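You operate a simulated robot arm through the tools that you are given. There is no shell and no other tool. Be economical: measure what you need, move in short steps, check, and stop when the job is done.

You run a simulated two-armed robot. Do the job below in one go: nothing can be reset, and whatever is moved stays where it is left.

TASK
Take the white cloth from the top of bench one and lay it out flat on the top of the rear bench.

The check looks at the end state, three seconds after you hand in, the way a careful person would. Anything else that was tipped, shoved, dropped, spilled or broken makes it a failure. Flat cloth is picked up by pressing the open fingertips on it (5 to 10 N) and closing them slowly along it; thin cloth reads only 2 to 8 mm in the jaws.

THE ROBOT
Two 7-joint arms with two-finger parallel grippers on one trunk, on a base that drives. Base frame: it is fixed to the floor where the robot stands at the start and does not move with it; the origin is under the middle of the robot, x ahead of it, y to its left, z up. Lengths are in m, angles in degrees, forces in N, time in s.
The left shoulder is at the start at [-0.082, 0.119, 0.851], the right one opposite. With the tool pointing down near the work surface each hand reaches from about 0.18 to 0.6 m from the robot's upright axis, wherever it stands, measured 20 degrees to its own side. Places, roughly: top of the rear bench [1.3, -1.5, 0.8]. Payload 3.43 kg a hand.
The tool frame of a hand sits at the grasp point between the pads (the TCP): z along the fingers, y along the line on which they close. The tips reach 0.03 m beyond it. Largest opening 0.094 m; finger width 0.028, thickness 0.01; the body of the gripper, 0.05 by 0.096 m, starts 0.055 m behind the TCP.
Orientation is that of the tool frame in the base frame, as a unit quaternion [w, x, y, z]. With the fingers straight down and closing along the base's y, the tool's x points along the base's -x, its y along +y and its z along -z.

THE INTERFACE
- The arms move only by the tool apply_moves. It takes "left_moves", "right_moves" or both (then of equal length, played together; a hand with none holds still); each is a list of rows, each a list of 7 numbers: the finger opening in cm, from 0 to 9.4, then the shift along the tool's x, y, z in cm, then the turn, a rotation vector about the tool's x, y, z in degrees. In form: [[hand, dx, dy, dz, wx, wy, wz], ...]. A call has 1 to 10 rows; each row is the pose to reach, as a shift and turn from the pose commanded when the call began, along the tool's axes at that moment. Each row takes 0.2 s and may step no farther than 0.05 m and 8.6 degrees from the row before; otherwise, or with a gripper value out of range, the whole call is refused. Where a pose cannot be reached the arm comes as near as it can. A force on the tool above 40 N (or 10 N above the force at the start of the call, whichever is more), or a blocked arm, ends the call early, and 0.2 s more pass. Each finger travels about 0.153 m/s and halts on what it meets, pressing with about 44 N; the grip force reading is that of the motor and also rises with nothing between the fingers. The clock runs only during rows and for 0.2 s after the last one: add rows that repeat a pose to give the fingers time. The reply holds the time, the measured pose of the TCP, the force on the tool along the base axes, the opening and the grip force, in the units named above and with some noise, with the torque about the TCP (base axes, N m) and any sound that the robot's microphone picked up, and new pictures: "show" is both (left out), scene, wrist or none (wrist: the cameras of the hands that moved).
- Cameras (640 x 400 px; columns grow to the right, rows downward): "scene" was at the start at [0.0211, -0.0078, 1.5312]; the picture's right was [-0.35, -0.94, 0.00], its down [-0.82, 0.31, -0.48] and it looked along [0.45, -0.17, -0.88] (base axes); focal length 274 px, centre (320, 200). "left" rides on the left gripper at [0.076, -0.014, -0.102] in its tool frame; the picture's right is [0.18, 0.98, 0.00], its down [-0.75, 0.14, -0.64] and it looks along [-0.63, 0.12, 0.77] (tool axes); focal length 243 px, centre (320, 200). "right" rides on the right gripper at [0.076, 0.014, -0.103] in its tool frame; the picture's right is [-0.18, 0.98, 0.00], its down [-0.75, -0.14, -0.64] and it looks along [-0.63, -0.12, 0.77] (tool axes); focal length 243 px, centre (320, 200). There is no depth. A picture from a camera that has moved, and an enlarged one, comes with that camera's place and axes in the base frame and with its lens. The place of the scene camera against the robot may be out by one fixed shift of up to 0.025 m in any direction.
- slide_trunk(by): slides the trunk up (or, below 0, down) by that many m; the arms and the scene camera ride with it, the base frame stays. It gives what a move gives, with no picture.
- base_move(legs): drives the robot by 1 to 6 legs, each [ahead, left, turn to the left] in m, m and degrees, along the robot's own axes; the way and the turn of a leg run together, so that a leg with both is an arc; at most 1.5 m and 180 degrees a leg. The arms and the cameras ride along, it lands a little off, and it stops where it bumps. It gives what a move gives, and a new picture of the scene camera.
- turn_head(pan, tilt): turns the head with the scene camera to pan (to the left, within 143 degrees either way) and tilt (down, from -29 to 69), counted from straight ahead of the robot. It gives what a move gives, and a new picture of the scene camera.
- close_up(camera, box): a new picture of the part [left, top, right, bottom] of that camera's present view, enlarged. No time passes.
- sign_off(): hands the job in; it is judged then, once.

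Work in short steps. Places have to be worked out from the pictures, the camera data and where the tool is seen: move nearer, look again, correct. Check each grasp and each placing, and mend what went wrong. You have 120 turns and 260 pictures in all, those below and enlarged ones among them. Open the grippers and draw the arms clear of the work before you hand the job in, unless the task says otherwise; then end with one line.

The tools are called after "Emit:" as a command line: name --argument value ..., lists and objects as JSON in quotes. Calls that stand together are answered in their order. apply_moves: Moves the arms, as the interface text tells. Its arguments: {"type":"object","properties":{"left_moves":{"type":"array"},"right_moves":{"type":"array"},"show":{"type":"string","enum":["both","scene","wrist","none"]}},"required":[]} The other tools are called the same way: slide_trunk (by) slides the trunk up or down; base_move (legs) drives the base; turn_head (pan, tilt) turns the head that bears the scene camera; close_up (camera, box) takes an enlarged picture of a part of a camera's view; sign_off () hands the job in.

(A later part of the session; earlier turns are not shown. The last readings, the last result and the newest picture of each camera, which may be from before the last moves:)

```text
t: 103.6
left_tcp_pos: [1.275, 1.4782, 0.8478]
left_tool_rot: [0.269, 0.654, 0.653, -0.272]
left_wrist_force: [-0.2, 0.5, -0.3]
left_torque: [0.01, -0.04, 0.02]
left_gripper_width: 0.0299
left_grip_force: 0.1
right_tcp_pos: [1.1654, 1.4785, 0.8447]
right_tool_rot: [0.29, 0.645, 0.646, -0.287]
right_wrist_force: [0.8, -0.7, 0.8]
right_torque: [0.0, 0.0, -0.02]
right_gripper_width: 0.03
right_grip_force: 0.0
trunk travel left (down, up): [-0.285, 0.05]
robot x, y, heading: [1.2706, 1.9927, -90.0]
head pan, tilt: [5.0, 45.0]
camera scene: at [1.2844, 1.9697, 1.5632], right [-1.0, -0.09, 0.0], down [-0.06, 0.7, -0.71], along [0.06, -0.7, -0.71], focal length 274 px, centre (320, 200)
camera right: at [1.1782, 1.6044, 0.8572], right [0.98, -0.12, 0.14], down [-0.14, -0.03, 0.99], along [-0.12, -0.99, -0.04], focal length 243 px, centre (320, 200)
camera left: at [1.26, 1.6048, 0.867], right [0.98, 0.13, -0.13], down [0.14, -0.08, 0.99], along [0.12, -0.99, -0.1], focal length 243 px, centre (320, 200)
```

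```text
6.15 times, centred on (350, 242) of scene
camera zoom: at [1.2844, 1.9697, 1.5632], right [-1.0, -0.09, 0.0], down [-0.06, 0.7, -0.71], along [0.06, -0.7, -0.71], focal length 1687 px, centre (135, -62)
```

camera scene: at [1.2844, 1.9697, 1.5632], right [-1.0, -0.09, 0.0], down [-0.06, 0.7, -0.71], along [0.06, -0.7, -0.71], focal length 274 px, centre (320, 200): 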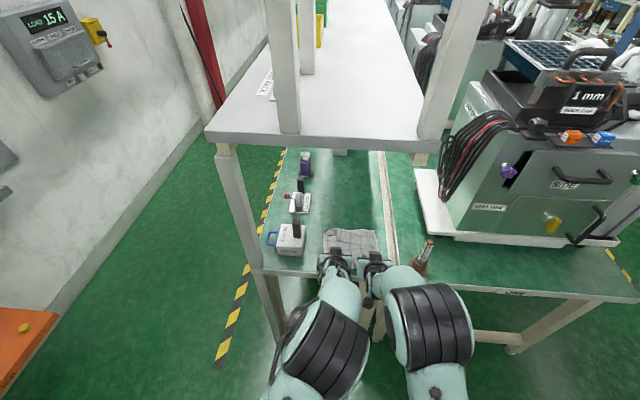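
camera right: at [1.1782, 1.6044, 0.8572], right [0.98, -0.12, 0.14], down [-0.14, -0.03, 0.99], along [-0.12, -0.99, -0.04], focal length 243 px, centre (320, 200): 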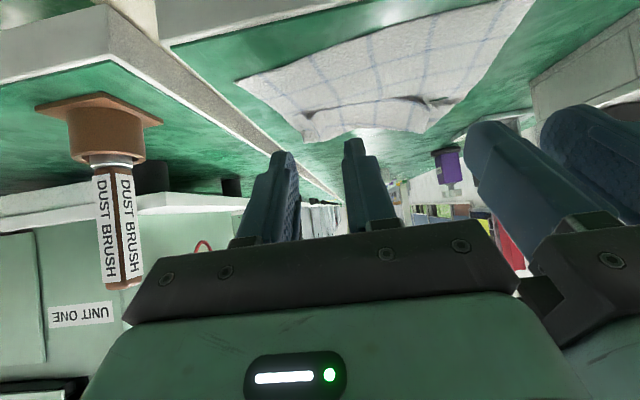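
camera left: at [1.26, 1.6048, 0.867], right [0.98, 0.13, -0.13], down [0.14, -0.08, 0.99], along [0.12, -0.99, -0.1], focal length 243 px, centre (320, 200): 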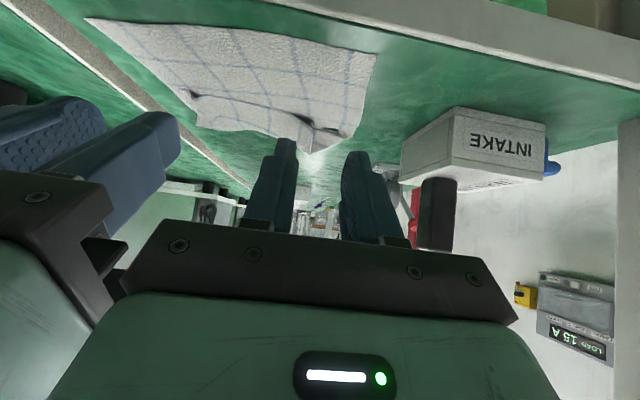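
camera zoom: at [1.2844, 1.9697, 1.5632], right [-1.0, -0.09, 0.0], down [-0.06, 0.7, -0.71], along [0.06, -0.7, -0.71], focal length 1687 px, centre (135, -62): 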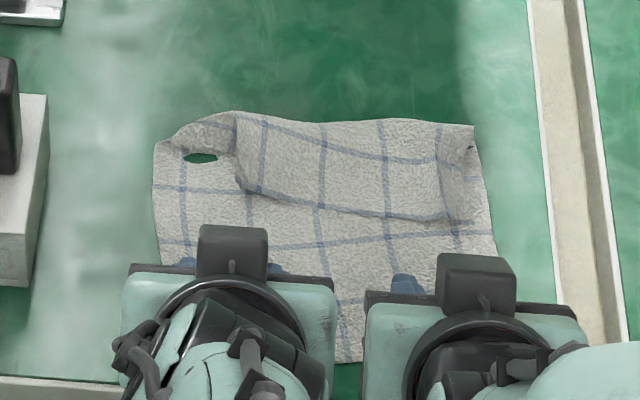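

The flap between the two old pinch creases is folded back: hem at y≈1.37, fold at y≈1.31, creases at x≈1.27 and 1.15. I bring the open fingertips over these creases.

Emit:
apply_moves --left_moves '[[3, -1.2, -0.1, 2.6, 0, 0, 0], [3, -2.4, -0.2, 5.3, 0, 0, 0], [3, -3.7, -0.3, 8, 0, 0, 0], [3, -3.7, -0.3, 10.5, 0, 0, 0]]' --right_moves '[[3, -1.2, -0.4, 2.6, 0, 0, 0], [3, -2.4, -0.8, 5.3, 0, 0, 0], [3, -3.5, -1.3, 8, 0, 0, 0], [3, -3.5, -1.3, 10.7, 0, 0, 0]]'

Emit:
close_up --camera "left" --box '[140, 50, 460, 250]'

Emit:
close_up --camera "right" --box '[180, 50, 500, 250]'

```text
t: 104.6
left_tcp_pos: [1.2747, 1.3776, 0.7982]
left_tool_rot: [0.27, 0.654, 0.653, -0.271]
left_wrist_force: [0.4, -0.8, 0.4]
left_torque: [-0.01, -0.01, -0.03]
left_gripper_width: 0.0301
left_grip_force: 0.2
right_tcp_pos: [1.153, 1.3724, 0.8002]
right_tool_rot: [0.289, 0.645, 0.646, -0.287]
right_wrist_force: [0.3, -0.5, -0.1]
right_torque: [0.01, -0.03, -0.01]
right_gripper_width: 0.0299
right_grip_force: 0.1
trunk travel left (down, up): [-0.285, 0.05]
robot x, y, heading: [1.2739, 1.992, -90.0]
head pan, tilt: [5.0, 45.0]
camera scene: at [1.2844, 1.9686, 1.5633], right [-1.0, -0.09, 0.0], down [-0.06, 0.7, -0.71], along [0.06, -0.7, -0.71], focal length 274 px, centre (320, 200)
camera right: at [1.1663, 1.4991, 0.8125], right [0.98, -0.12, 0.14], down [-0.14, -0.03, 0.99], along [-0.11, -0.99, -0.04], focal length 243 px, centre (320, 200)
camera left: at [1.26, 1.5035, 0.8189], right [0.98, 0.13, -0.13], down [0.14, -0.08, 0.99], along [0.12, -0.99, -0.1], focal length 243 px, centre (320, 200)
```

scene: 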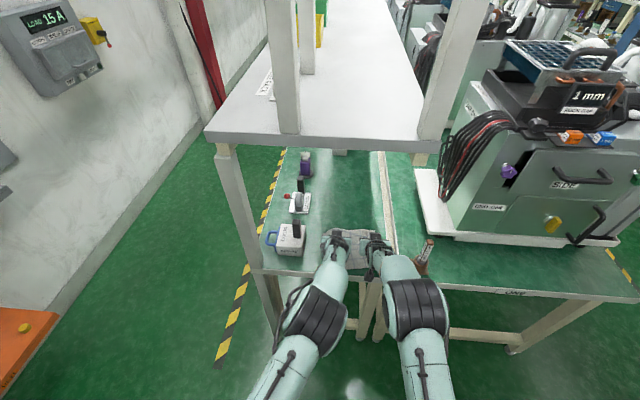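
right: 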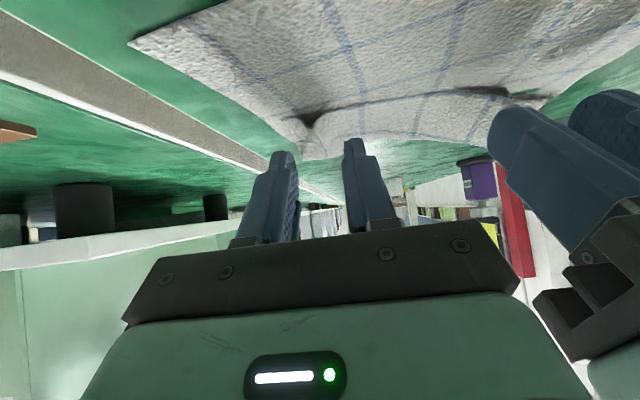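
left: 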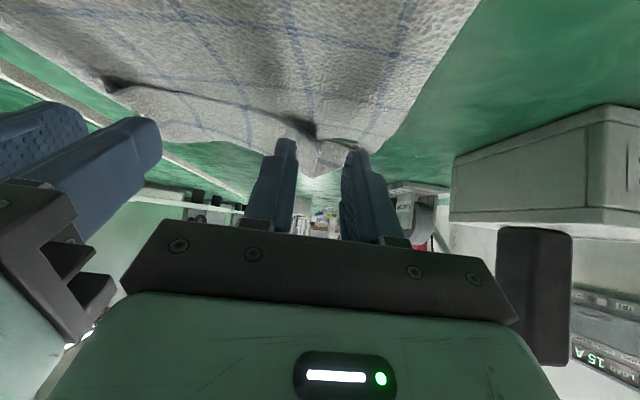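

```text
2.00 times, centred on (300, 150) of left
camera zoom: at [1.26, 1.5035, 0.8189], right [0.98, 0.13, -0.13], down [0.14, -0.08, 0.99], along [0.12, -0.99, -0.1], focal length 485 px, centre (360, 300)
```

zoom: 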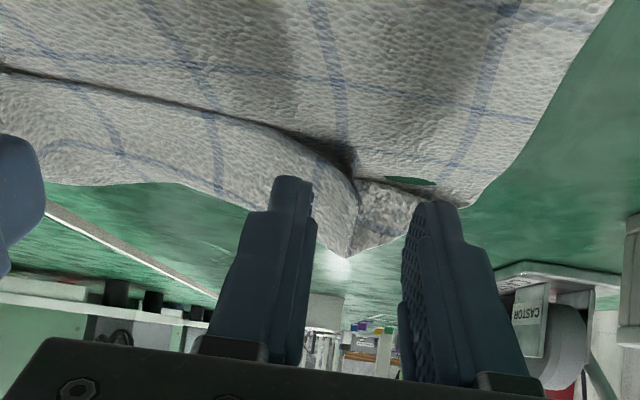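

```text
2.00 times, centred on (340, 150) of right
camera zoom: at [1.1663, 1.4991, 0.8125], right [0.98, -0.12, 0.14], down [-0.14, -0.03, 0.99], along [-0.11, -0.99, -0.04], focal length 485 px, centre (280, 300)
```

zoom: 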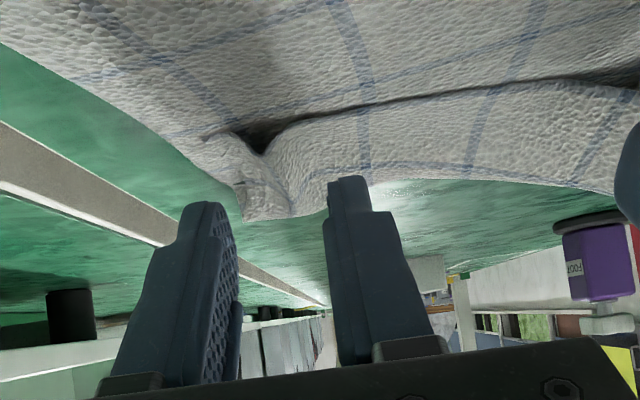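

The ridges sit between the fingers of each hand. I move 1.5 cm further in and down onto the flap.

Emit:
apply_moves --left_moves '[[3, 0, -0.3, 1.3, 0, 0, 0], [3, 0, -0.4, 2.3, 0, 0, 0], [3, 0.1, -0.4, 2.4, 0, 0, 0]]' --right_moves '[[3, 0.2, 0, 1.0, 0, 0, 0], [3, 0.5, 0, 2.0, 0, 0, 0], [3, 0.7, 0, 2.2, 0, 0, 0]]' --show "wrist"

```text
t: 105.4
left_tcp_pos: [1.2682, 1.3623, 0.7831]
left_tool_rot: [0.271, 0.653, 0.653, -0.271]
left_wrist_force: [0.0, 0.6, 0.6]
left_torque: [0.01, -0.04, -0.01]
left_gripper_width: 0.03
left_grip_force: 0.0
right_tcp_pos: [1.1526, 1.3626, 0.7823]
right_tool_rot: [0.29, 0.645, 0.645, -0.289]
right_wrist_force: [-0.8, 1.1, 6.7]
right_torque: [-0.08, 0.1, -0.01]
right_gripper_width: 0.03
right_grip_force: 0.5
trunk travel left (down, up): [-0.285, 0.05]
robot x, y, heading: [1.2704, 1.9929, -89.9]
head pan, tilt: [5.0, 45.0]
camera right: at [1.1663, 1.4891, 0.7943], right [0.98, -0.12, 0.14], down [-0.14, -0.02, 0.99], along [-0.12, -0.99, -0.04], focal length 243 px, centre (320, 200)
camera left: at [1.2534, 1.4881, 0.8011], right [0.98, 0.13, -0.13], down [0.14, -0.08, 0.99], along [0.12, -0.99, -0.09], focal length 243 px, centre (320, 200)
```

right: 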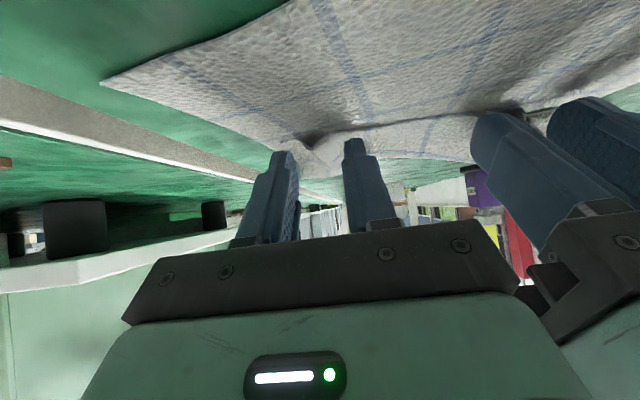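
left: 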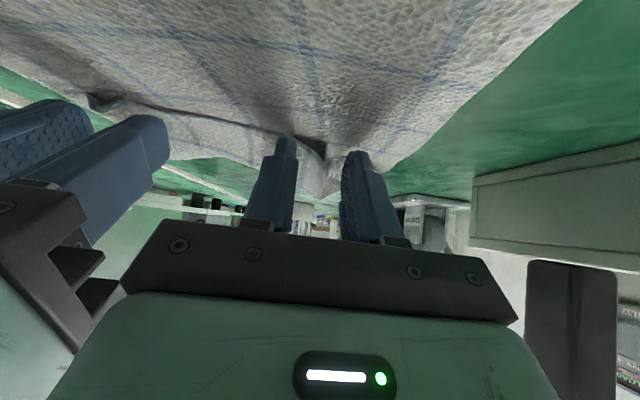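

I close both slowly.

Emit:
apply_moves --left_moves '[[3, 0.15, 0, 0.2, 0, 0, 0], [2.4, 0.15, 0, 0.2, 0, 0, 0], [1.8, 0.15, 0, 0.2, 0, 0, 0], [1.2, 0.15, 0, 0.2, 0, 0, 0], [0.6, 0.15, 0, 0.2, 0, 0, 0], [0.2, 0.15, 0, 0.2, 0, 0, 0], [0, 0.15, 0, 0.2, 0, 0, 0], [0, 0.15, 0, 0.2, 0, 0, 0]]' --right_moves '[[3, 0, 0, 0, 0, 0, 0], [2.4, 0, 0, 0, 0, 0, 0], [1.8, 0, 0, 0, 0, 0, 0], [1.2, 0, 0, 0, 0, 0, 0], [0.6, 0, 0, 0, 0, 0, 0], [0.2, 0, 0, 0, 0, 0, 0], [0, 0, 0, 0, 0, 0, 0], [0, 0, 0, 0, 0, 0, 0]]' --show "wrist"

```text
t: 107.2
left_tcp_pos: [1.2677, 1.3618, 0.7828]
left_tool_rot: [0.27, 0.653, 0.653, -0.274]
left_wrist_force: [-6.6, -0.8, 19.2]
left_torque: [-0.3, 0.17, -0.11]
left_gripper_width: 0.0021
left_grip_force: 36.6
right_tcp_pos: [1.1527, 1.3632, 0.7826]
right_tool_rot: [0.292, 0.644, 0.646, -0.288]
right_wrist_force: [2.5, -1.6, 9.4]
right_torque: [-0.2, -0.11, 0.07]
right_gripper_width: 0.0018
right_grip_force: 37.1
trunk travel left (down, up): [-0.285, 0.05]
robot x, y, heading: [1.2743, 1.9897, -90.0]
head pan, tilt: [5.0, 45.0]
camera right: at [1.1667, 1.4907, 0.7943], right [0.98, -0.12, 0.14], down [-0.14, -0.02, 0.99], along [-0.11, -0.99, -0.04], focal length 243 px, centre (320, 200)
camera left: at [1.2519, 1.489, 0.8001], right [0.98, 0.13, -0.14], down [0.15, -0.07, 0.99], along [0.11, -0.99, -0.09], focal length 243 px, centre (320, 200)
```

right: 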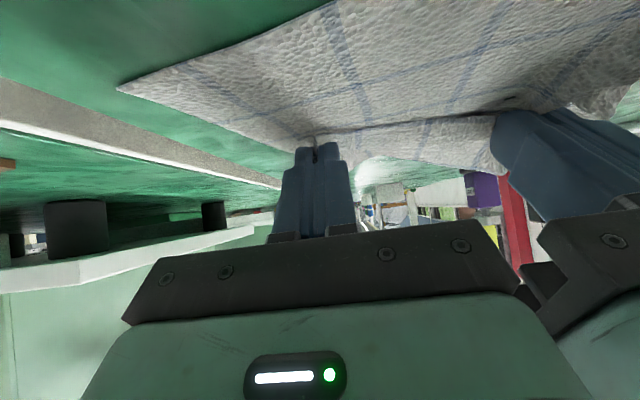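
left: 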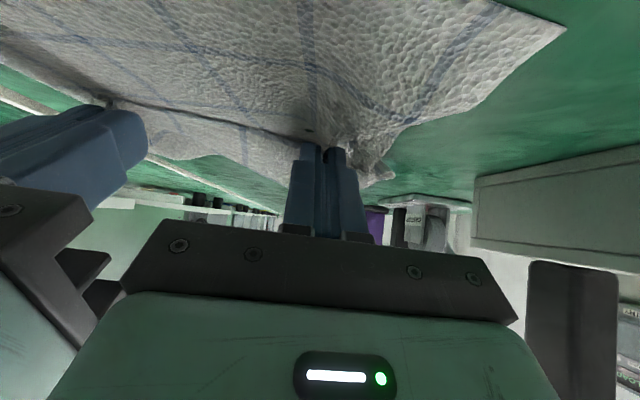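

Both read about 2 mm, a single fold. I lift 4 cm while going slightly inward and see whether only the flap comes up.

Emit:
apply_moves --left_moves '[[0, -0.7, 0, -0.5, 0, 0, 0], [0, -1.8, 0, -1.2, 0, 0, 0], [0, -3.0, 0, -1.6, 0, 0, 0], [0, -4.2, 0, -1.4, 0, 0, 0]]' --right_moves '[[0, -0.7, 0, -0.5, 0, 0, 0], [0, -1.8, 0, -1.2, 0, 0, 0], [0, -3.0, 0, -1.6, 0, 0, 0], [0, -4.2, 0, -1.4, 0, 0, 0]]' --show "wrist"

Emit:
close_up --camera "scene" --box '[290, 200, 410, 280]'

```text
t: 108.2
left_tcp_pos: [1.2672, 1.3414, 0.8176]
left_tool_rot: [0.269, 0.653, 0.653, -0.272]
left_wrist_force: [-5.3, 0.7, -0.9]
left_torque: [0.03, 0.11, -0.15]
left_gripper_width: 0.0019
left_grip_force: 36.9
right_tcp_pos: [1.1537, 1.346, 0.818]
right_tool_rot: [0.29, 0.644, 0.647, -0.287]
right_wrist_force: [5.5, -0.7, 0.6]
right_torque: [0.01, -0.14, 0.1]
right_gripper_width: 0.0018
right_grip_force: 36.5
trunk travel left (down, up): [-0.285, 0.05]
robot x, y, heading: [1.2716, 1.9908, -89.8]
head pan, tilt: [5.0, 45.0]
camera right: at [1.1664, 1.4722, 0.8311], right [0.98, -0.12, 0.14], down [-0.14, -0.03, 0.99], along [-0.11, -0.99, -0.04], focal length 243 px, centre (320, 200)
camera left: at [1.2528, 1.4673, 0.8374], right [0.98, 0.13, -0.13], down [0.14, -0.08, 0.99], along [0.12, -0.99, -0.1], focal length 243 px, centre (320, 200)
```

right: 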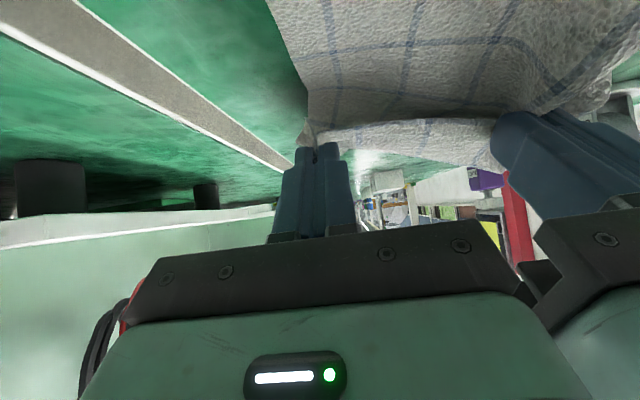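
left: 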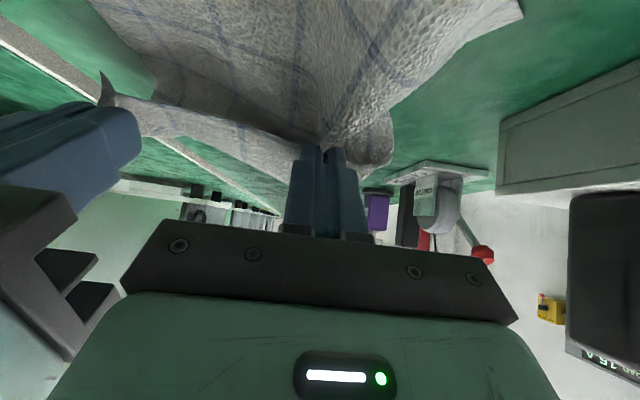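

```text
5.00 times, centred on (350, 240) of scene
camera zoom: at [1.2845, 1.9693, 1.5632], right [-1.0, -0.09, 0.0], down [-0.06, 0.7, -0.71], along [0.06, -0.7, -0.71], focal length 1371 px, centre (170, 0)
```

zoom: 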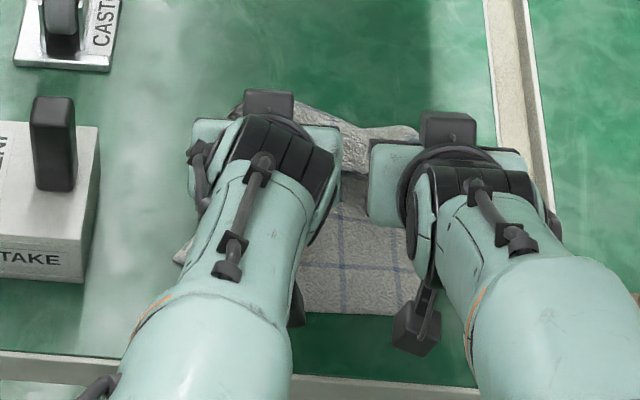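

The gripped hem lies on the robot side, so trailing the body toward the robot folds it back again. The natural way is the reverse: let the body land further in and lay the hem outward. I raise the hands with more pitch so that the cloth hangs nearly free under the shelf.

Emit:
apply_moves --left_moves '[[0, -1.4, 0, -1.4, 0, -4, 0], [0, -2.8, 0, -2.8, 0, -8, 0], [0, -4.2, 0, -4.2, 0, -12, 0], [0, -5.6, 0, -5.6, 0, -16, 0], [0, -7.0, 0, -7.0, 0, -20, 0]]' --right_moves '[[0, -1.4, 0, -1.4, 0, -4, 0], [0, -2.8, 0, -2.6, 0, -8, 0], [0, -4.2, 0, -3.9, 0, -12, 0], [0, -5.7, 0, -5.2, 0, -15, 0], [0, -7.2, 0, -6.5, 0, -18, 0]]'

Emit:
close_up --camera "scene" --box '[240, 160, 440, 285]'

```text
t: 109.4
left_tcp_pos: [1.266, 1.3417, 0.9193]
left_tool_rot: [0.379, 0.596, 0.596, -0.382]
left_wrist_force: [-2.8, 0.3, 0.0]
left_torque: [0.04, 0.03, -0.11]
left_gripper_width: 0.0022
left_grip_force: 37.1
right_tcp_pos: [1.152, 1.346, 0.9193]
right_tool_rot: [0.387, 0.592, 0.593, -0.385]
right_wrist_force: [2.7, -0.4, 0.0]
right_torque: [-0.04, -0.07, 0.14]
right_gripper_width: 0.0016
right_grip_force: 36.2
trunk travel left (down, up): [-0.285, 0.05]
robot x, y, heading: [1.2754, 1.9899, -90.0]
head pan, tilt: [5.0, 45.0]
camera scene: at [1.2843, 1.97, 1.5633], right [-1.0, -0.09, 0.0], down [-0.06, 0.7, -0.71], along [0.06, -0.7, -0.71], focal length 274 px, centre (320, 200)
camera right: at [1.1666, 1.4684, 0.8915], right [0.98, -0.07, 0.17], down [-0.14, 0.28, 0.95], along [-0.12, -0.96, 0.27], focal length 243 px, centre (320, 200)
camera left: at [1.2515, 1.4664, 0.8927], right [0.98, 0.08, -0.17], down [0.15, 0.27, 0.95], along [0.12, -0.96, 0.25], focal length 243 px, centre (320, 200)
```

scene: 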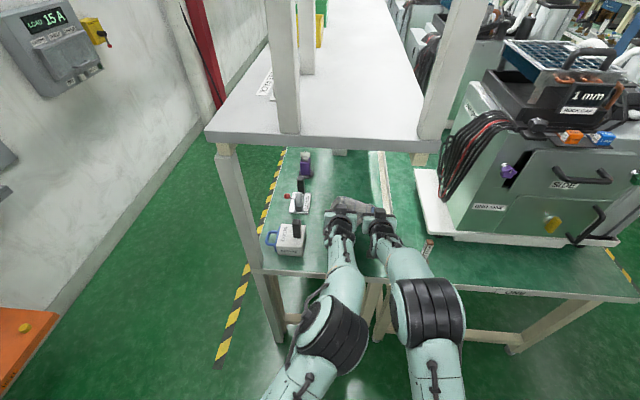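
right: 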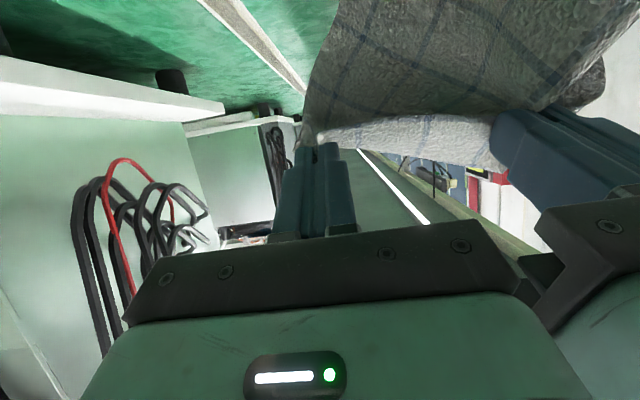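
left: 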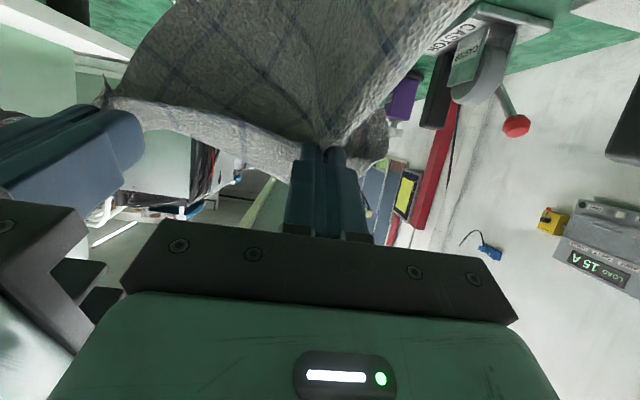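

```text
3.20 times, centred on (340, 222) of scene
camera zoom: at [1.2843, 1.97, 1.5633], right [-1.0, -0.09, 0.0], down [-0.06, 0.7, -0.71], along [0.06, -0.7, -0.71], focal length 877 px, centre (256, 128)
```

zoom: 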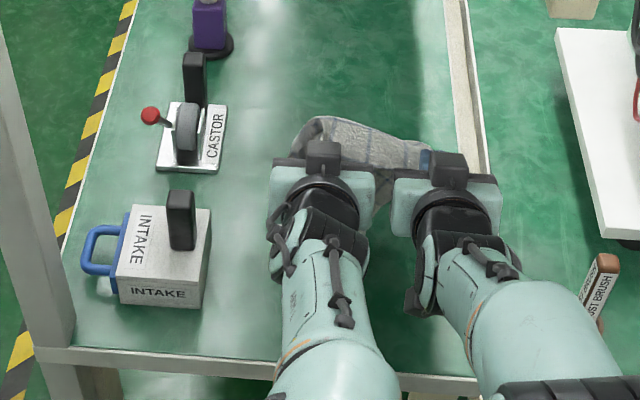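

The cloth is off the surface apart from its tail. I drive the base in 7 cm and raise the hands 5 cm more, then lay outward.

Emit:
base_move --legs '[[0.07, 0, 0]]'

Emit:
slide_trunk --by 0.045

Emit:
apply_moves --left_moves '[[0, 0, 0, 0, 0, 0, 0]]' --right_moves '[[0, 0, 0, 0, 0, 0, 0]]'

Emit:
close_up --camera "scene" --box '[240, 160, 440, 285]'

```text
t: 110.4
left_tcp_pos: [1.2663, 1.2745, 0.9175]
left_tool_rot: [0.378, 0.597, 0.597, -0.38]
left_wrist_force: [-3.0, 0.3, 0.0]
left_torque: [0.02, 0.03, -0.08]
left_gripper_width: 0.0016
left_grip_force: 37.1
right_tcp_pos: [1.1528, 1.2776, 0.9168]
right_tool_rot: [0.387, 0.592, 0.593, -0.385]
right_wrist_force: [2.7, -1.3, 0.1]
right_torque: [-0.04, -0.07, 0.06]
right_gripper_width: 0.0017
right_grip_force: 36.5
trunk travel left (down, up): [-0.285, 0.05]
robot x, y, heading: [1.2736, 1.9226, -90.1]
head pan, tilt: [5.0, 45.0]
camera scene: at [1.2844, 1.9022, 1.5632], right [-1.0, -0.09, 0.0], down [-0.06, 0.7, -0.71], along [0.06, -0.7, -0.71], focal length 274 px, centre (320, 200)
```

scene: 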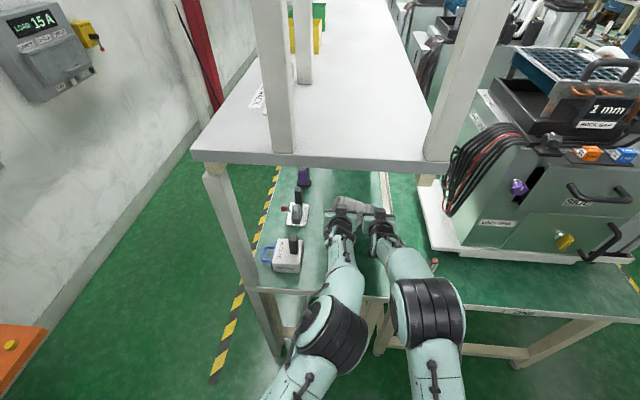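

```text
t: 111.3
left_tcp_pos: [1.2662, 1.2749, 0.9624]
left_tool_rot: [0.379, 0.596, 0.598, -0.38]
left_wrist_force: [-1.4, 0.4, -1.0]
left_torque: [0.01, -0.01, -0.06]
left_gripper_width: 0.0021
left_grip_force: 36.9
right_tcp_pos: [1.153, 1.2775, 0.9637]
right_tool_rot: [0.387, 0.593, 0.592, -0.386]
right_wrist_force: [2.1, -0.6, 1.1]
right_torque: [-0.04, -0.04, 0.05]
right_gripper_width: 0.0018
right_grip_force: 36.5
trunk travel left (down, up): [-0.33, 0.005]
robot x, y, heading: [1.2695, 1.9272, -90.1]
head pan, tilt: [5.0, 45.0]
```

```text
t: 111.7
left_tcp_pos: [1.2667, 1.274, 0.9638]
left_tool_rot: [0.379, 0.596, 0.597, -0.381]
left_wrist_force: [-2.4, -0.2, -0.4]
left_torque: [0.02, 0.02, -0.09]
left_gripper_width: 0.0019
left_grip_force: 36.5
right_tcp_pos: [1.1533, 1.2761, 0.9621]
right_tool_rot: [0.387, 0.592, 0.593, -0.384]
right_wrist_force: [2.9, -0.4, -0.5]
right_torque: [-0.02, -0.09, 0.07]
right_gripper_width: 0.0015
right_grip_force: 36.7
trunk travel left (down, up): [-0.33, 0.005]
robot x, y, heading: [1.2735, 1.9237, -90.0]
head pan, tilt: [5.0, 45.0]
camera scene: at [1.2844, 1.9025, 1.6112], right [-1.0, -0.09, 0.0], down [-0.06, 0.71, -0.71], along [0.06, -0.7, -0.71], focal length 274 px, centre (320, 200)
camera right: at [1.1669, 1.401, 0.936], right [0.98, -0.07, 0.17], down [-0.14, 0.28, 0.95], along [-0.12, -0.96, 0.27], focal length 243 px, centre (320, 200)
camera left: at [1.2514, 1.3989, 0.9373], right [0.98, 0.08, -0.17], down [0.14, 0.26, 0.95], along [0.12, -0.96, 0.25], focal length 243 px, centre (320, 200)
```

scene: 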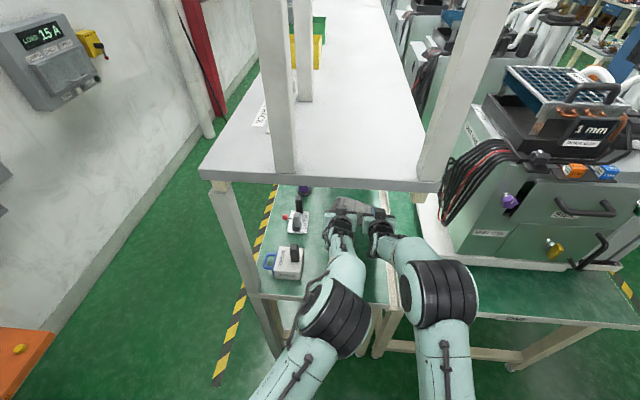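
right: 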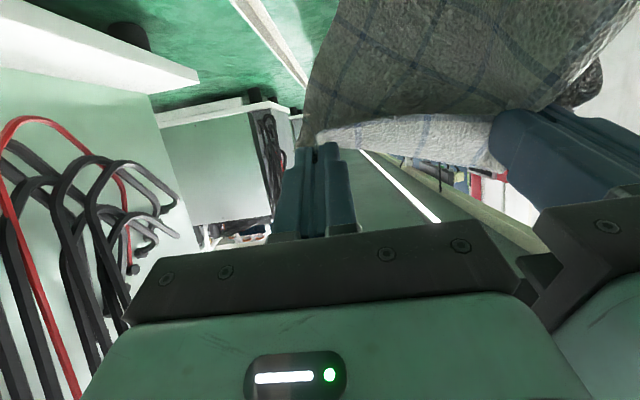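
left: 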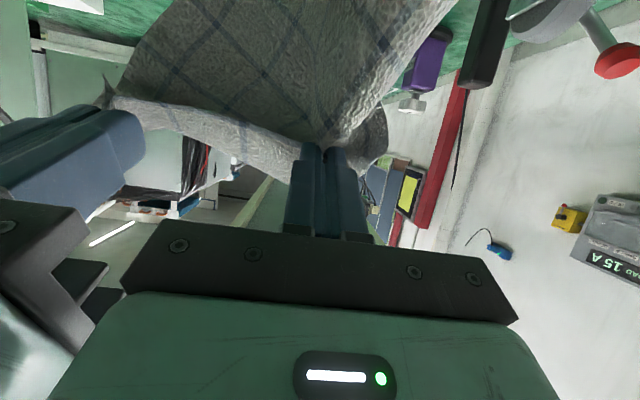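

```text
3.20 times, centred on (340, 222) of scene
camera zoom: at [1.2844, 1.9025, 1.6112], right [-1.0, -0.09, 0.0], down [-0.06, 0.71, -0.71], along [0.06, -0.7, -0.71], focal length 877 px, centre (256, 128)
```

zoom: 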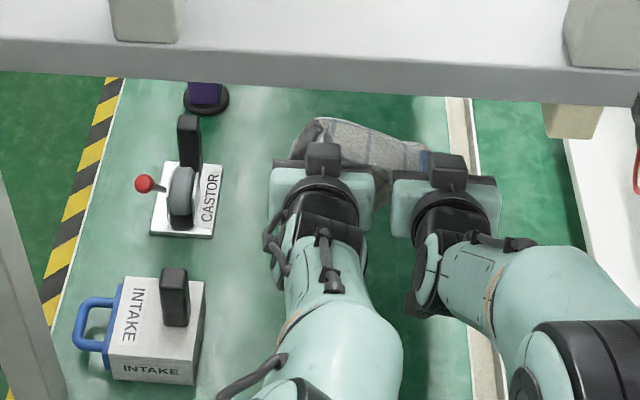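

The hands are above y≈1.275 and the tail hangs just at the surface. I lower in an arc outward to y≈1.45, so the body lands inward and the hem ends toward the robot.

Emit:
apply_moves --left_moves '[[0, 2.5, 0, -3.8, 0, 0, 0], [0, 6.1, 0, -6.7, 0, 0, 0], [0, 10.2, 0, -8.5, 0, 4, 0], [0, 13.7, 0, -9.3, 0, 8, 0], [0, 16.9, 0, -9.4, 0, 12, 0]]' --right_moves '[[0, 2.5, 0, -3.8, 0, 0, 0], [0, 6.1, 0, -6.7, 0, 0, 0], [0, 10.2, 0, -8.5, 0, 4, 0], [0, 13.7, 0, -9.3, 0, 8, 0], [0, 16.9, 0, -9.4, 0, 12, 0]]'

Emit:
close_up --camera "scene" --box '[240, 180, 440, 305]'

```text
t: 112.9
left_tcp_pos: [1.2668, 1.4319, 0.8481]
left_tool_rot: [0.314, 0.633, 0.633, -0.317]
left_wrist_force: [-0.3, 0.0, -0.9]
left_torque: [0.01, 0.02, -0.04]
left_gripper_width: 0.002
left_grip_force: 36.7
right_tcp_pos: [1.1545, 1.4319, 0.8463]
right_tool_rot: [0.323, 0.629, 0.63, -0.32]
right_wrist_force: [1.6, -0.4, 0.8]
right_torque: [0.03, -0.05, 0.02]
right_gripper_width: 0.0018
right_grip_force: 36.8
trunk travel left (down, up): [-0.33, 0.005]
robot x, y, heading: [1.2769, 1.9232, -90.0]
head pan, tilt: [5.0, 45.0]
camera scene: at [1.2846, 1.9034, 1.6111], right [-1.0, -0.09, 0.0], down [-0.06, 0.7, -0.71], along [0.06, -0.7, -0.71], focal length 274 px, centre (320, 200)
camera right: at [1.1691, 1.5601, 0.8455], right [0.98, -0.11, 0.15], down [-0.14, 0.08, 0.99], along [-0.12, -0.99, 0.06], focal length 243 px, centre (320, 200)
camera left: at [1.2526, 1.5593, 0.8491], right [0.98, 0.11, -0.15], down [0.14, 0.06, 0.99], along [0.12, -0.99, 0.04], focal length 243 px, centre (320, 200)
```

scene: 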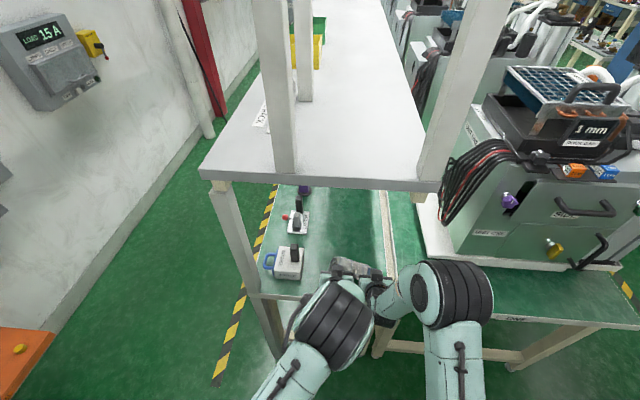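
right: 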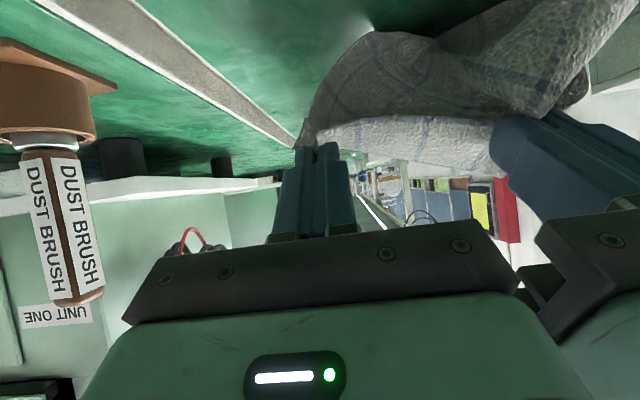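
left: 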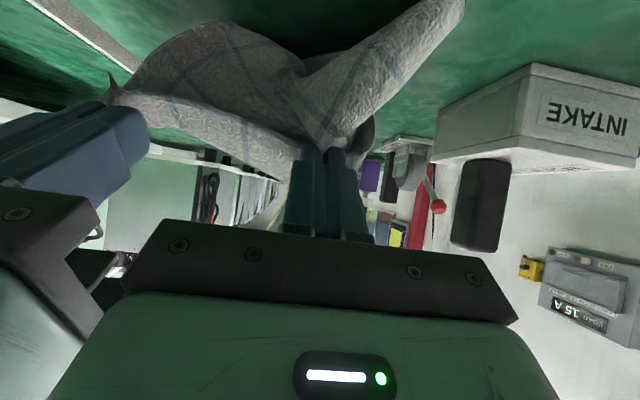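

```text
3.20 times, centred on (340, 242) of scene
camera zoom: at [1.2846, 1.9034, 1.6111], right [-1.0, -0.09, 0.0], down [-0.06, 0.7, -0.71], along [0.06, -0.7, -0.71], focal length 877 px, centre (256, 64)
```

zoom: 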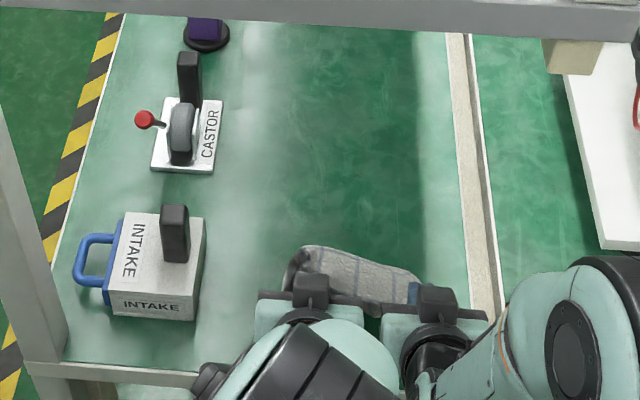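

The body seems to be piled under the hands with its tail further in. I pull outward low to stretch it flat. The hem may come past the edge for now, and I'll press-drag the cloth in afterwards.

Emit:
apply_moves --left_moves '[[0, 1.9, 0, -0.9, 0, 2, 0], [0, 3.8, 0, -1.8, 0, 4, 0], [0, 5.6, 0, -2.7, 0, 6, 0], [0, 7.3, 0, -3.6, 0, 8, 0], [0, 8.5, 0, -5.0, 0, 8, 0]]' --right_moves '[[0, 1.9, 0, -0.9, 0, 2, 0], [0, 3.8, 0, -1.8, 0, 4, 0], [0, 5.6, 0, -2.7, 0, 6, 0], [0, 7.3, 0, -3.6, 0, 8, 0], [0, 8.5, 0, -5.0, 0, 8, 0]]'

Emit:
close_up --camera "scene" --box '[240, 180, 440, 305]'

```text
t: 114.1
left_tcp_pos: [1.2669, 1.5224, 0.8108]
left_tool_rot: [0.269, 0.653, 0.653, -0.271]
left_wrist_force: [-1.9, 0.3, -0.2]
left_torque: [-0.01, 0.05, -0.05]
left_gripper_width: 0.0017
left_grip_force: 36.9
right_tcp_pos: [1.1535, 1.5224, 0.8081]
right_tool_rot: [0.279, 0.649, 0.652, -0.276]
right_wrist_force: [1.7, -0.4, 0.3]
right_torque: [-0.02, -0.08, 0.09]
right_gripper_width: 0.0017
right_grip_force: 36.6
trunk travel left (down, up): [-0.33, 0.005]
robot x, y, heading: [1.2732, 1.9274, -90.0]
head pan, tilt: [5.0, 45.0]
camera scene: at [1.2842, 1.9045, 1.6111], right [-1.0, -0.09, 0.0], down [-0.06, 0.7, -0.71], along [0.06, -0.7, -0.71], focal length 274 px, centre (320, 200)
camera right: at [1.1674, 1.6488, 0.8255], right [0.98, -0.12, 0.14], down [-0.14, -0.06, 0.99], along [-0.11, -0.99, -0.08], focal length 243 px, centre (320, 200)
camera left: at [1.2521, 1.6488, 0.8295], right [0.98, 0.13, -0.13], down [0.14, -0.08, 0.99], along [0.12, -0.99, -0.1], focal length 243 px, centre (320, 200)
```

scene: 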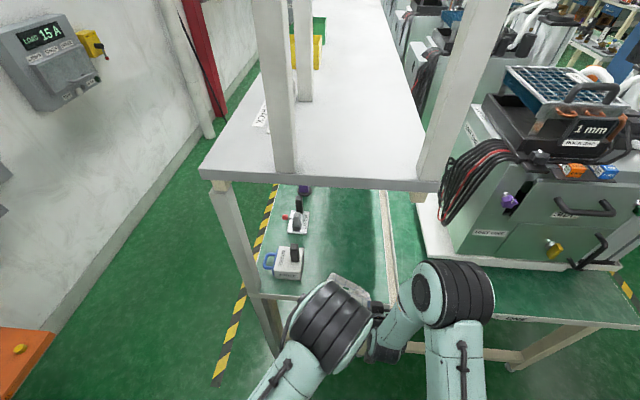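
right: 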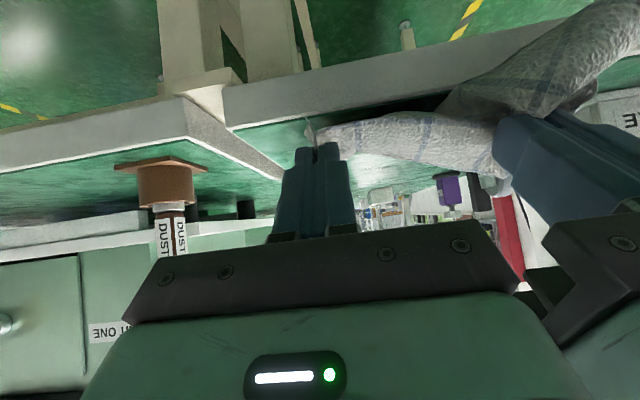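
left: 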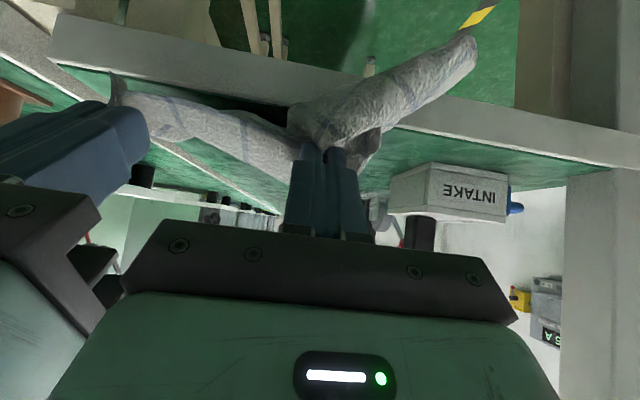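

```text
3.20 times, centred on (340, 242) of scene
camera zoom: at [1.2842, 1.9045, 1.6111], right [-1.0, -0.09, 0.0], down [-0.06, 0.7, -0.71], along [0.06, -0.7, -0.71], focal length 877 px, centre (256, 64)
```

zoom: 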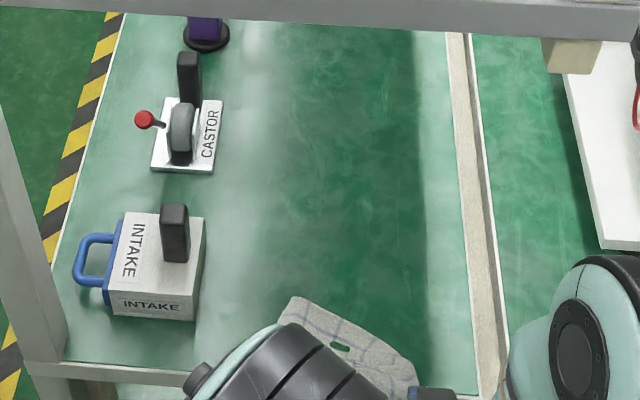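

The tail is partly inward, but the left hand holds a bunch with part of the body on the robot side. I look from a different head angle before deciding.

Emit:
turn_head --pan -25 --tilt 55

Emit:
close_up --camera "left" --box '[60, 0, 500, 260]'

Emit:
close_up --camera "right" --box '[260, 0, 640, 240]'

```text
t: 115.1
left_tcp_pos: [1.2666, 1.522, 0.8099]
left_tool_rot: [0.269, 0.654, 0.652, -0.273]
left_wrist_force: [-2.0, 0.0, -0.5]
left_torque: [0.01, 0.02, -0.07]
left_gripper_width: 0.0017
left_grip_force: 36.5
right_tcp_pos: [1.1537, 1.5213, 0.8079]
right_tool_rot: [0.279, 0.65, 0.651, -0.277]
right_wrist_force: [2.9, 0.5, 1.0]
right_torque: [-0.03, -0.05, 0.08]
right_gripper_width: 0.0016
right_grip_force: 36.1
trunk travel left (down, up): [-0.33, 0.005]
robot x, y, heading: [1.2742, 1.9267, -90.0]
head pan, tilt: [-25.0, 55.0]
camera scene: at [1.2469, 1.9195, 1.5977], right [-0.91, 0.42, 0.0], down [0.35, 0.74, -0.57], along [-0.24, -0.52, -0.82], focal length 274 px, centre (320, 200)
```

scene: 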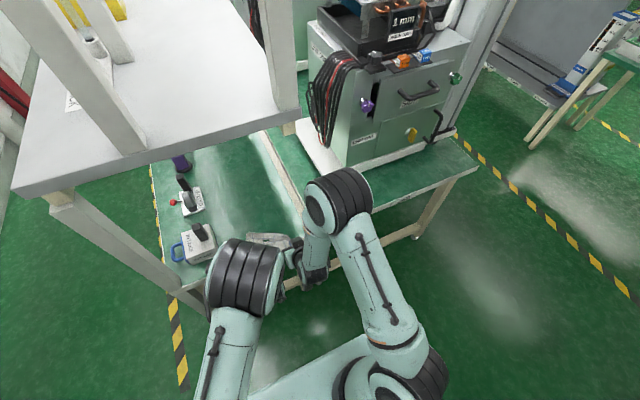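

```text
1.45 times, centred on (280, 130) of left
camera zoom: at [1.2522, 1.6481, 0.8295], right [0.98, 0.13, -0.13], down [0.14, -0.08, 0.99], along [0.12, -0.99, -0.1], focal length 353 px, centre (378, 302)
```

zoom: 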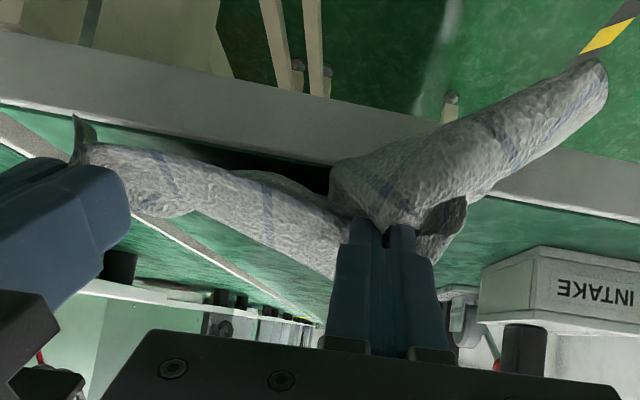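

```text
1.67 times, centred on (450, 120) of right
camera zoom: at [1.1675, 1.6481, 0.8255], right [0.98, -0.12, 0.14], down [-0.14, -0.06, 0.99], along [-0.11, -0.99, -0.08], focal length 404 px, centre (103, 333)
```

zoom: 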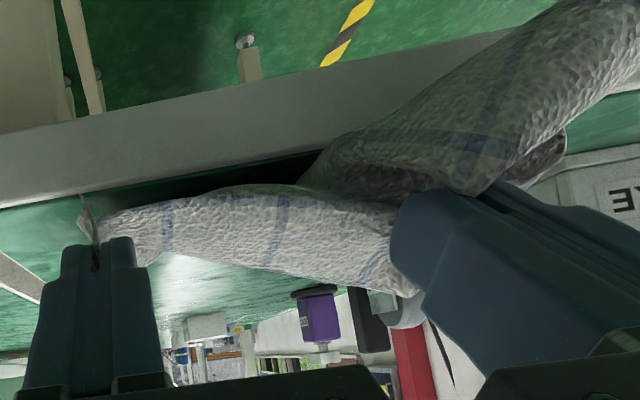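

The right grip is a clean hem grip, while the left one caught two layers. I move in 6 cm so all of it is over the bench, lower, and release only the left hand.

Emit:
apply_moves --left_moves '[[0, -1.2, 0, 1.8, 0, 0, 0], [0, -2.4, 0, 3.6, 0, 0, 0], [0, -3.2, 0, 5.2, 0, 0, 0], [1, -3.2, 0, 5.2, 0, 0, 0], [2.5, -3.2, 0, 5.2, 0, 0, 0], [4, -3.2, 0, 5.2, 0, 0, 0], [4, -5.2, 0, 3.2, 0, 0, 0], [4, -7.2, 0, 1.0, 0, 0, 0], [4, -7.2, 2, -2.0, 0, 0, 0]]' --right_moves '[[0, -1.2, 0, 1.8, 0, 0, 0], [0, -2.4, 0, 3.6, 0, 0, 0], [0, -3.2, 0, 5.2, 0, 0, 0], [0, -3.2, 0, 5.2, 0, 0, 0], [0, -3.2, 0, 5.2, 0, 0, 0], [0, -3.2, 0, 5.2, 0, 0, 0], [0, -3.2, 0, 5.2, 0, 0, 0], [0, -3.2, 0, 5.2, 0, 0, 0], [0, -3.2, 0, 5.2, 0, 0, 0]]'

Emit:
turn_head --pan 12 --tilt 50

Emit:
close_up --camera "right" --box '[200, 0, 640, 260]'

```text
t: 117.1
left_tcp_pos: [1.2881, 1.4851, 0.8779]
left_tool_rot: [0.27, 0.653, 0.653, -0.272]
left_wrist_force: [0.6, 0.4, -0.4]
left_torque: [0.01, 0.01, 0.0]
left_gripper_width: 0.0402
left_grip_force: 0.0
right_tcp_pos: [1.152, 1.4632, 0.794]
right_tool_rot: [0.278, 0.65, 0.651, -0.276]
right_wrist_force: [0.7, 0.3, 0.2]
right_torque: [-0.01, 0.02, 0.02]
right_gripper_width: 0.0015
right_grip_force: 36.1
trunk travel left (down, up): [-0.33, 0.005]
robot x, y, heading: [1.2712, 1.9236, -90.2]
head pan, tilt: [-25.0, 55.0]
camera scene: at [1.2479, 1.9202, 1.5977], right [-0.91, 0.42, 0.0], down [0.35, 0.74, -0.57], along [-0.24, -0.52, -0.82], focal length 274 px, centre (320, 200)
camera right: at [1.166, 1.5885, 0.8111], right [0.98, -0.12, 0.13], down [-0.14, -0.06, 0.99], along [-0.12, -0.99, -0.08], focal length 243 px, centre (320, 200)
camera left: at [1.2733, 1.6117, 0.8951], right [0.98, 0.13, -0.13], down [0.14, -0.08, 0.99], along [0.12, -0.99, -0.09], focal length 243 px, centre (320, 200)
```

scene: 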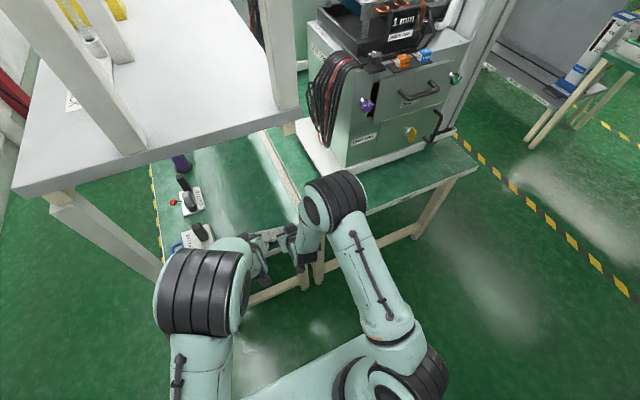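
right: 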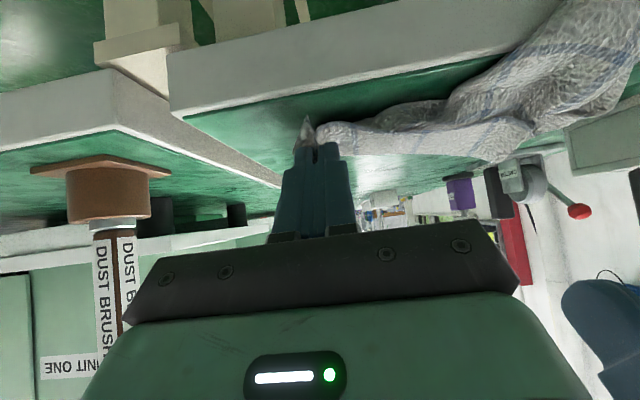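
left: 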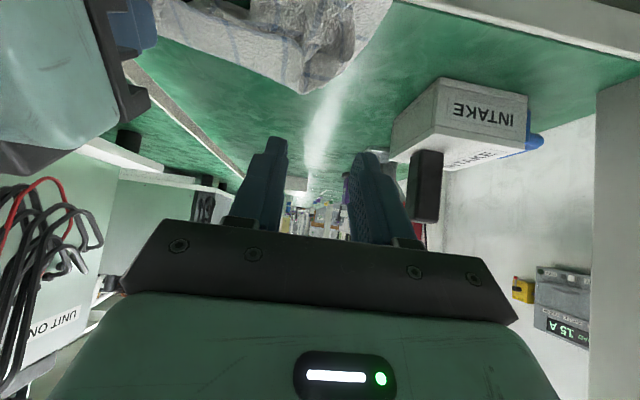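

```text
t: 118.1
left_tcp_pos: [1.2875, 1.4849, 0.8755]
left_tool_rot: [0.27, 0.653, 0.653, -0.272]
left_wrist_force: [0.9, 0.1, 0.9]
left_torque: [0.04, -0.02, -0.01]
left_gripper_width: 0.04
left_grip_force: 0.1
right_tcp_pos: [1.1525, 1.4622, 0.7929]
right_tool_rot: [0.279, 0.65, 0.651, -0.277]
right_wrist_force: [0.5, -0.9, 0.3]
right_torque: [-0.02, 0.03, 0.01]
right_gripper_width: 0.0019
right_grip_force: 36.6
trunk travel left (down, up): [-0.33, 0.005]
robot x, y, heading: [1.2706, 1.9257, -90.1]
head pan, tilt: [12.0, 50.0]
camera scene: at [1.2932, 1.9096, 1.6042], right [-0.98, -0.21, 0.0], down [-0.16, 0.75, -0.64], along [0.13, -0.63, -0.77], focal length 274 px, centre (320, 200)
```

scene: 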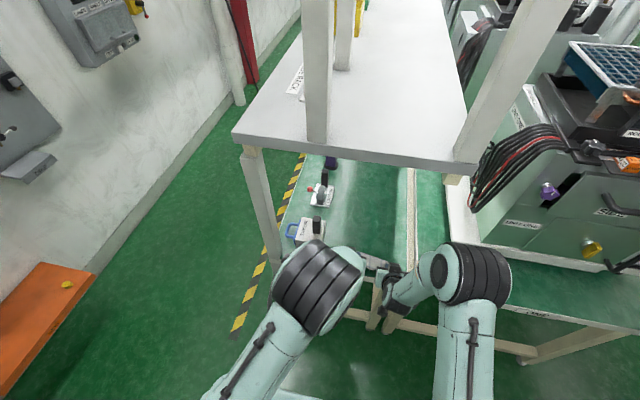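

```text
1.45 times, centred on (420, 130) of right
camera zoom: at [1.1654, 1.5881, 0.8109], right [0.98, -0.12, 0.14], down [-0.14, -0.06, 0.99], along [-0.12, -0.99, -0.08], focal length 353 px, centre (174, 302)
```

zoom: 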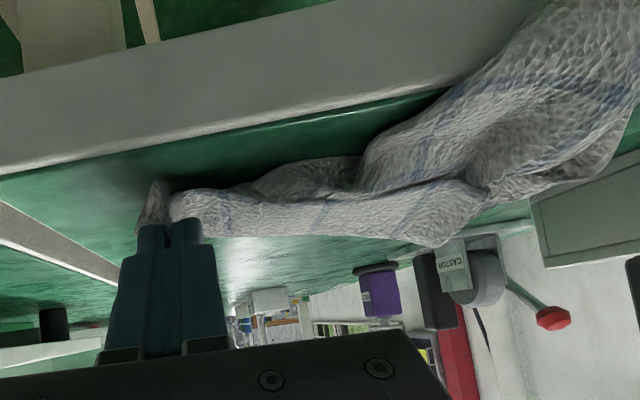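

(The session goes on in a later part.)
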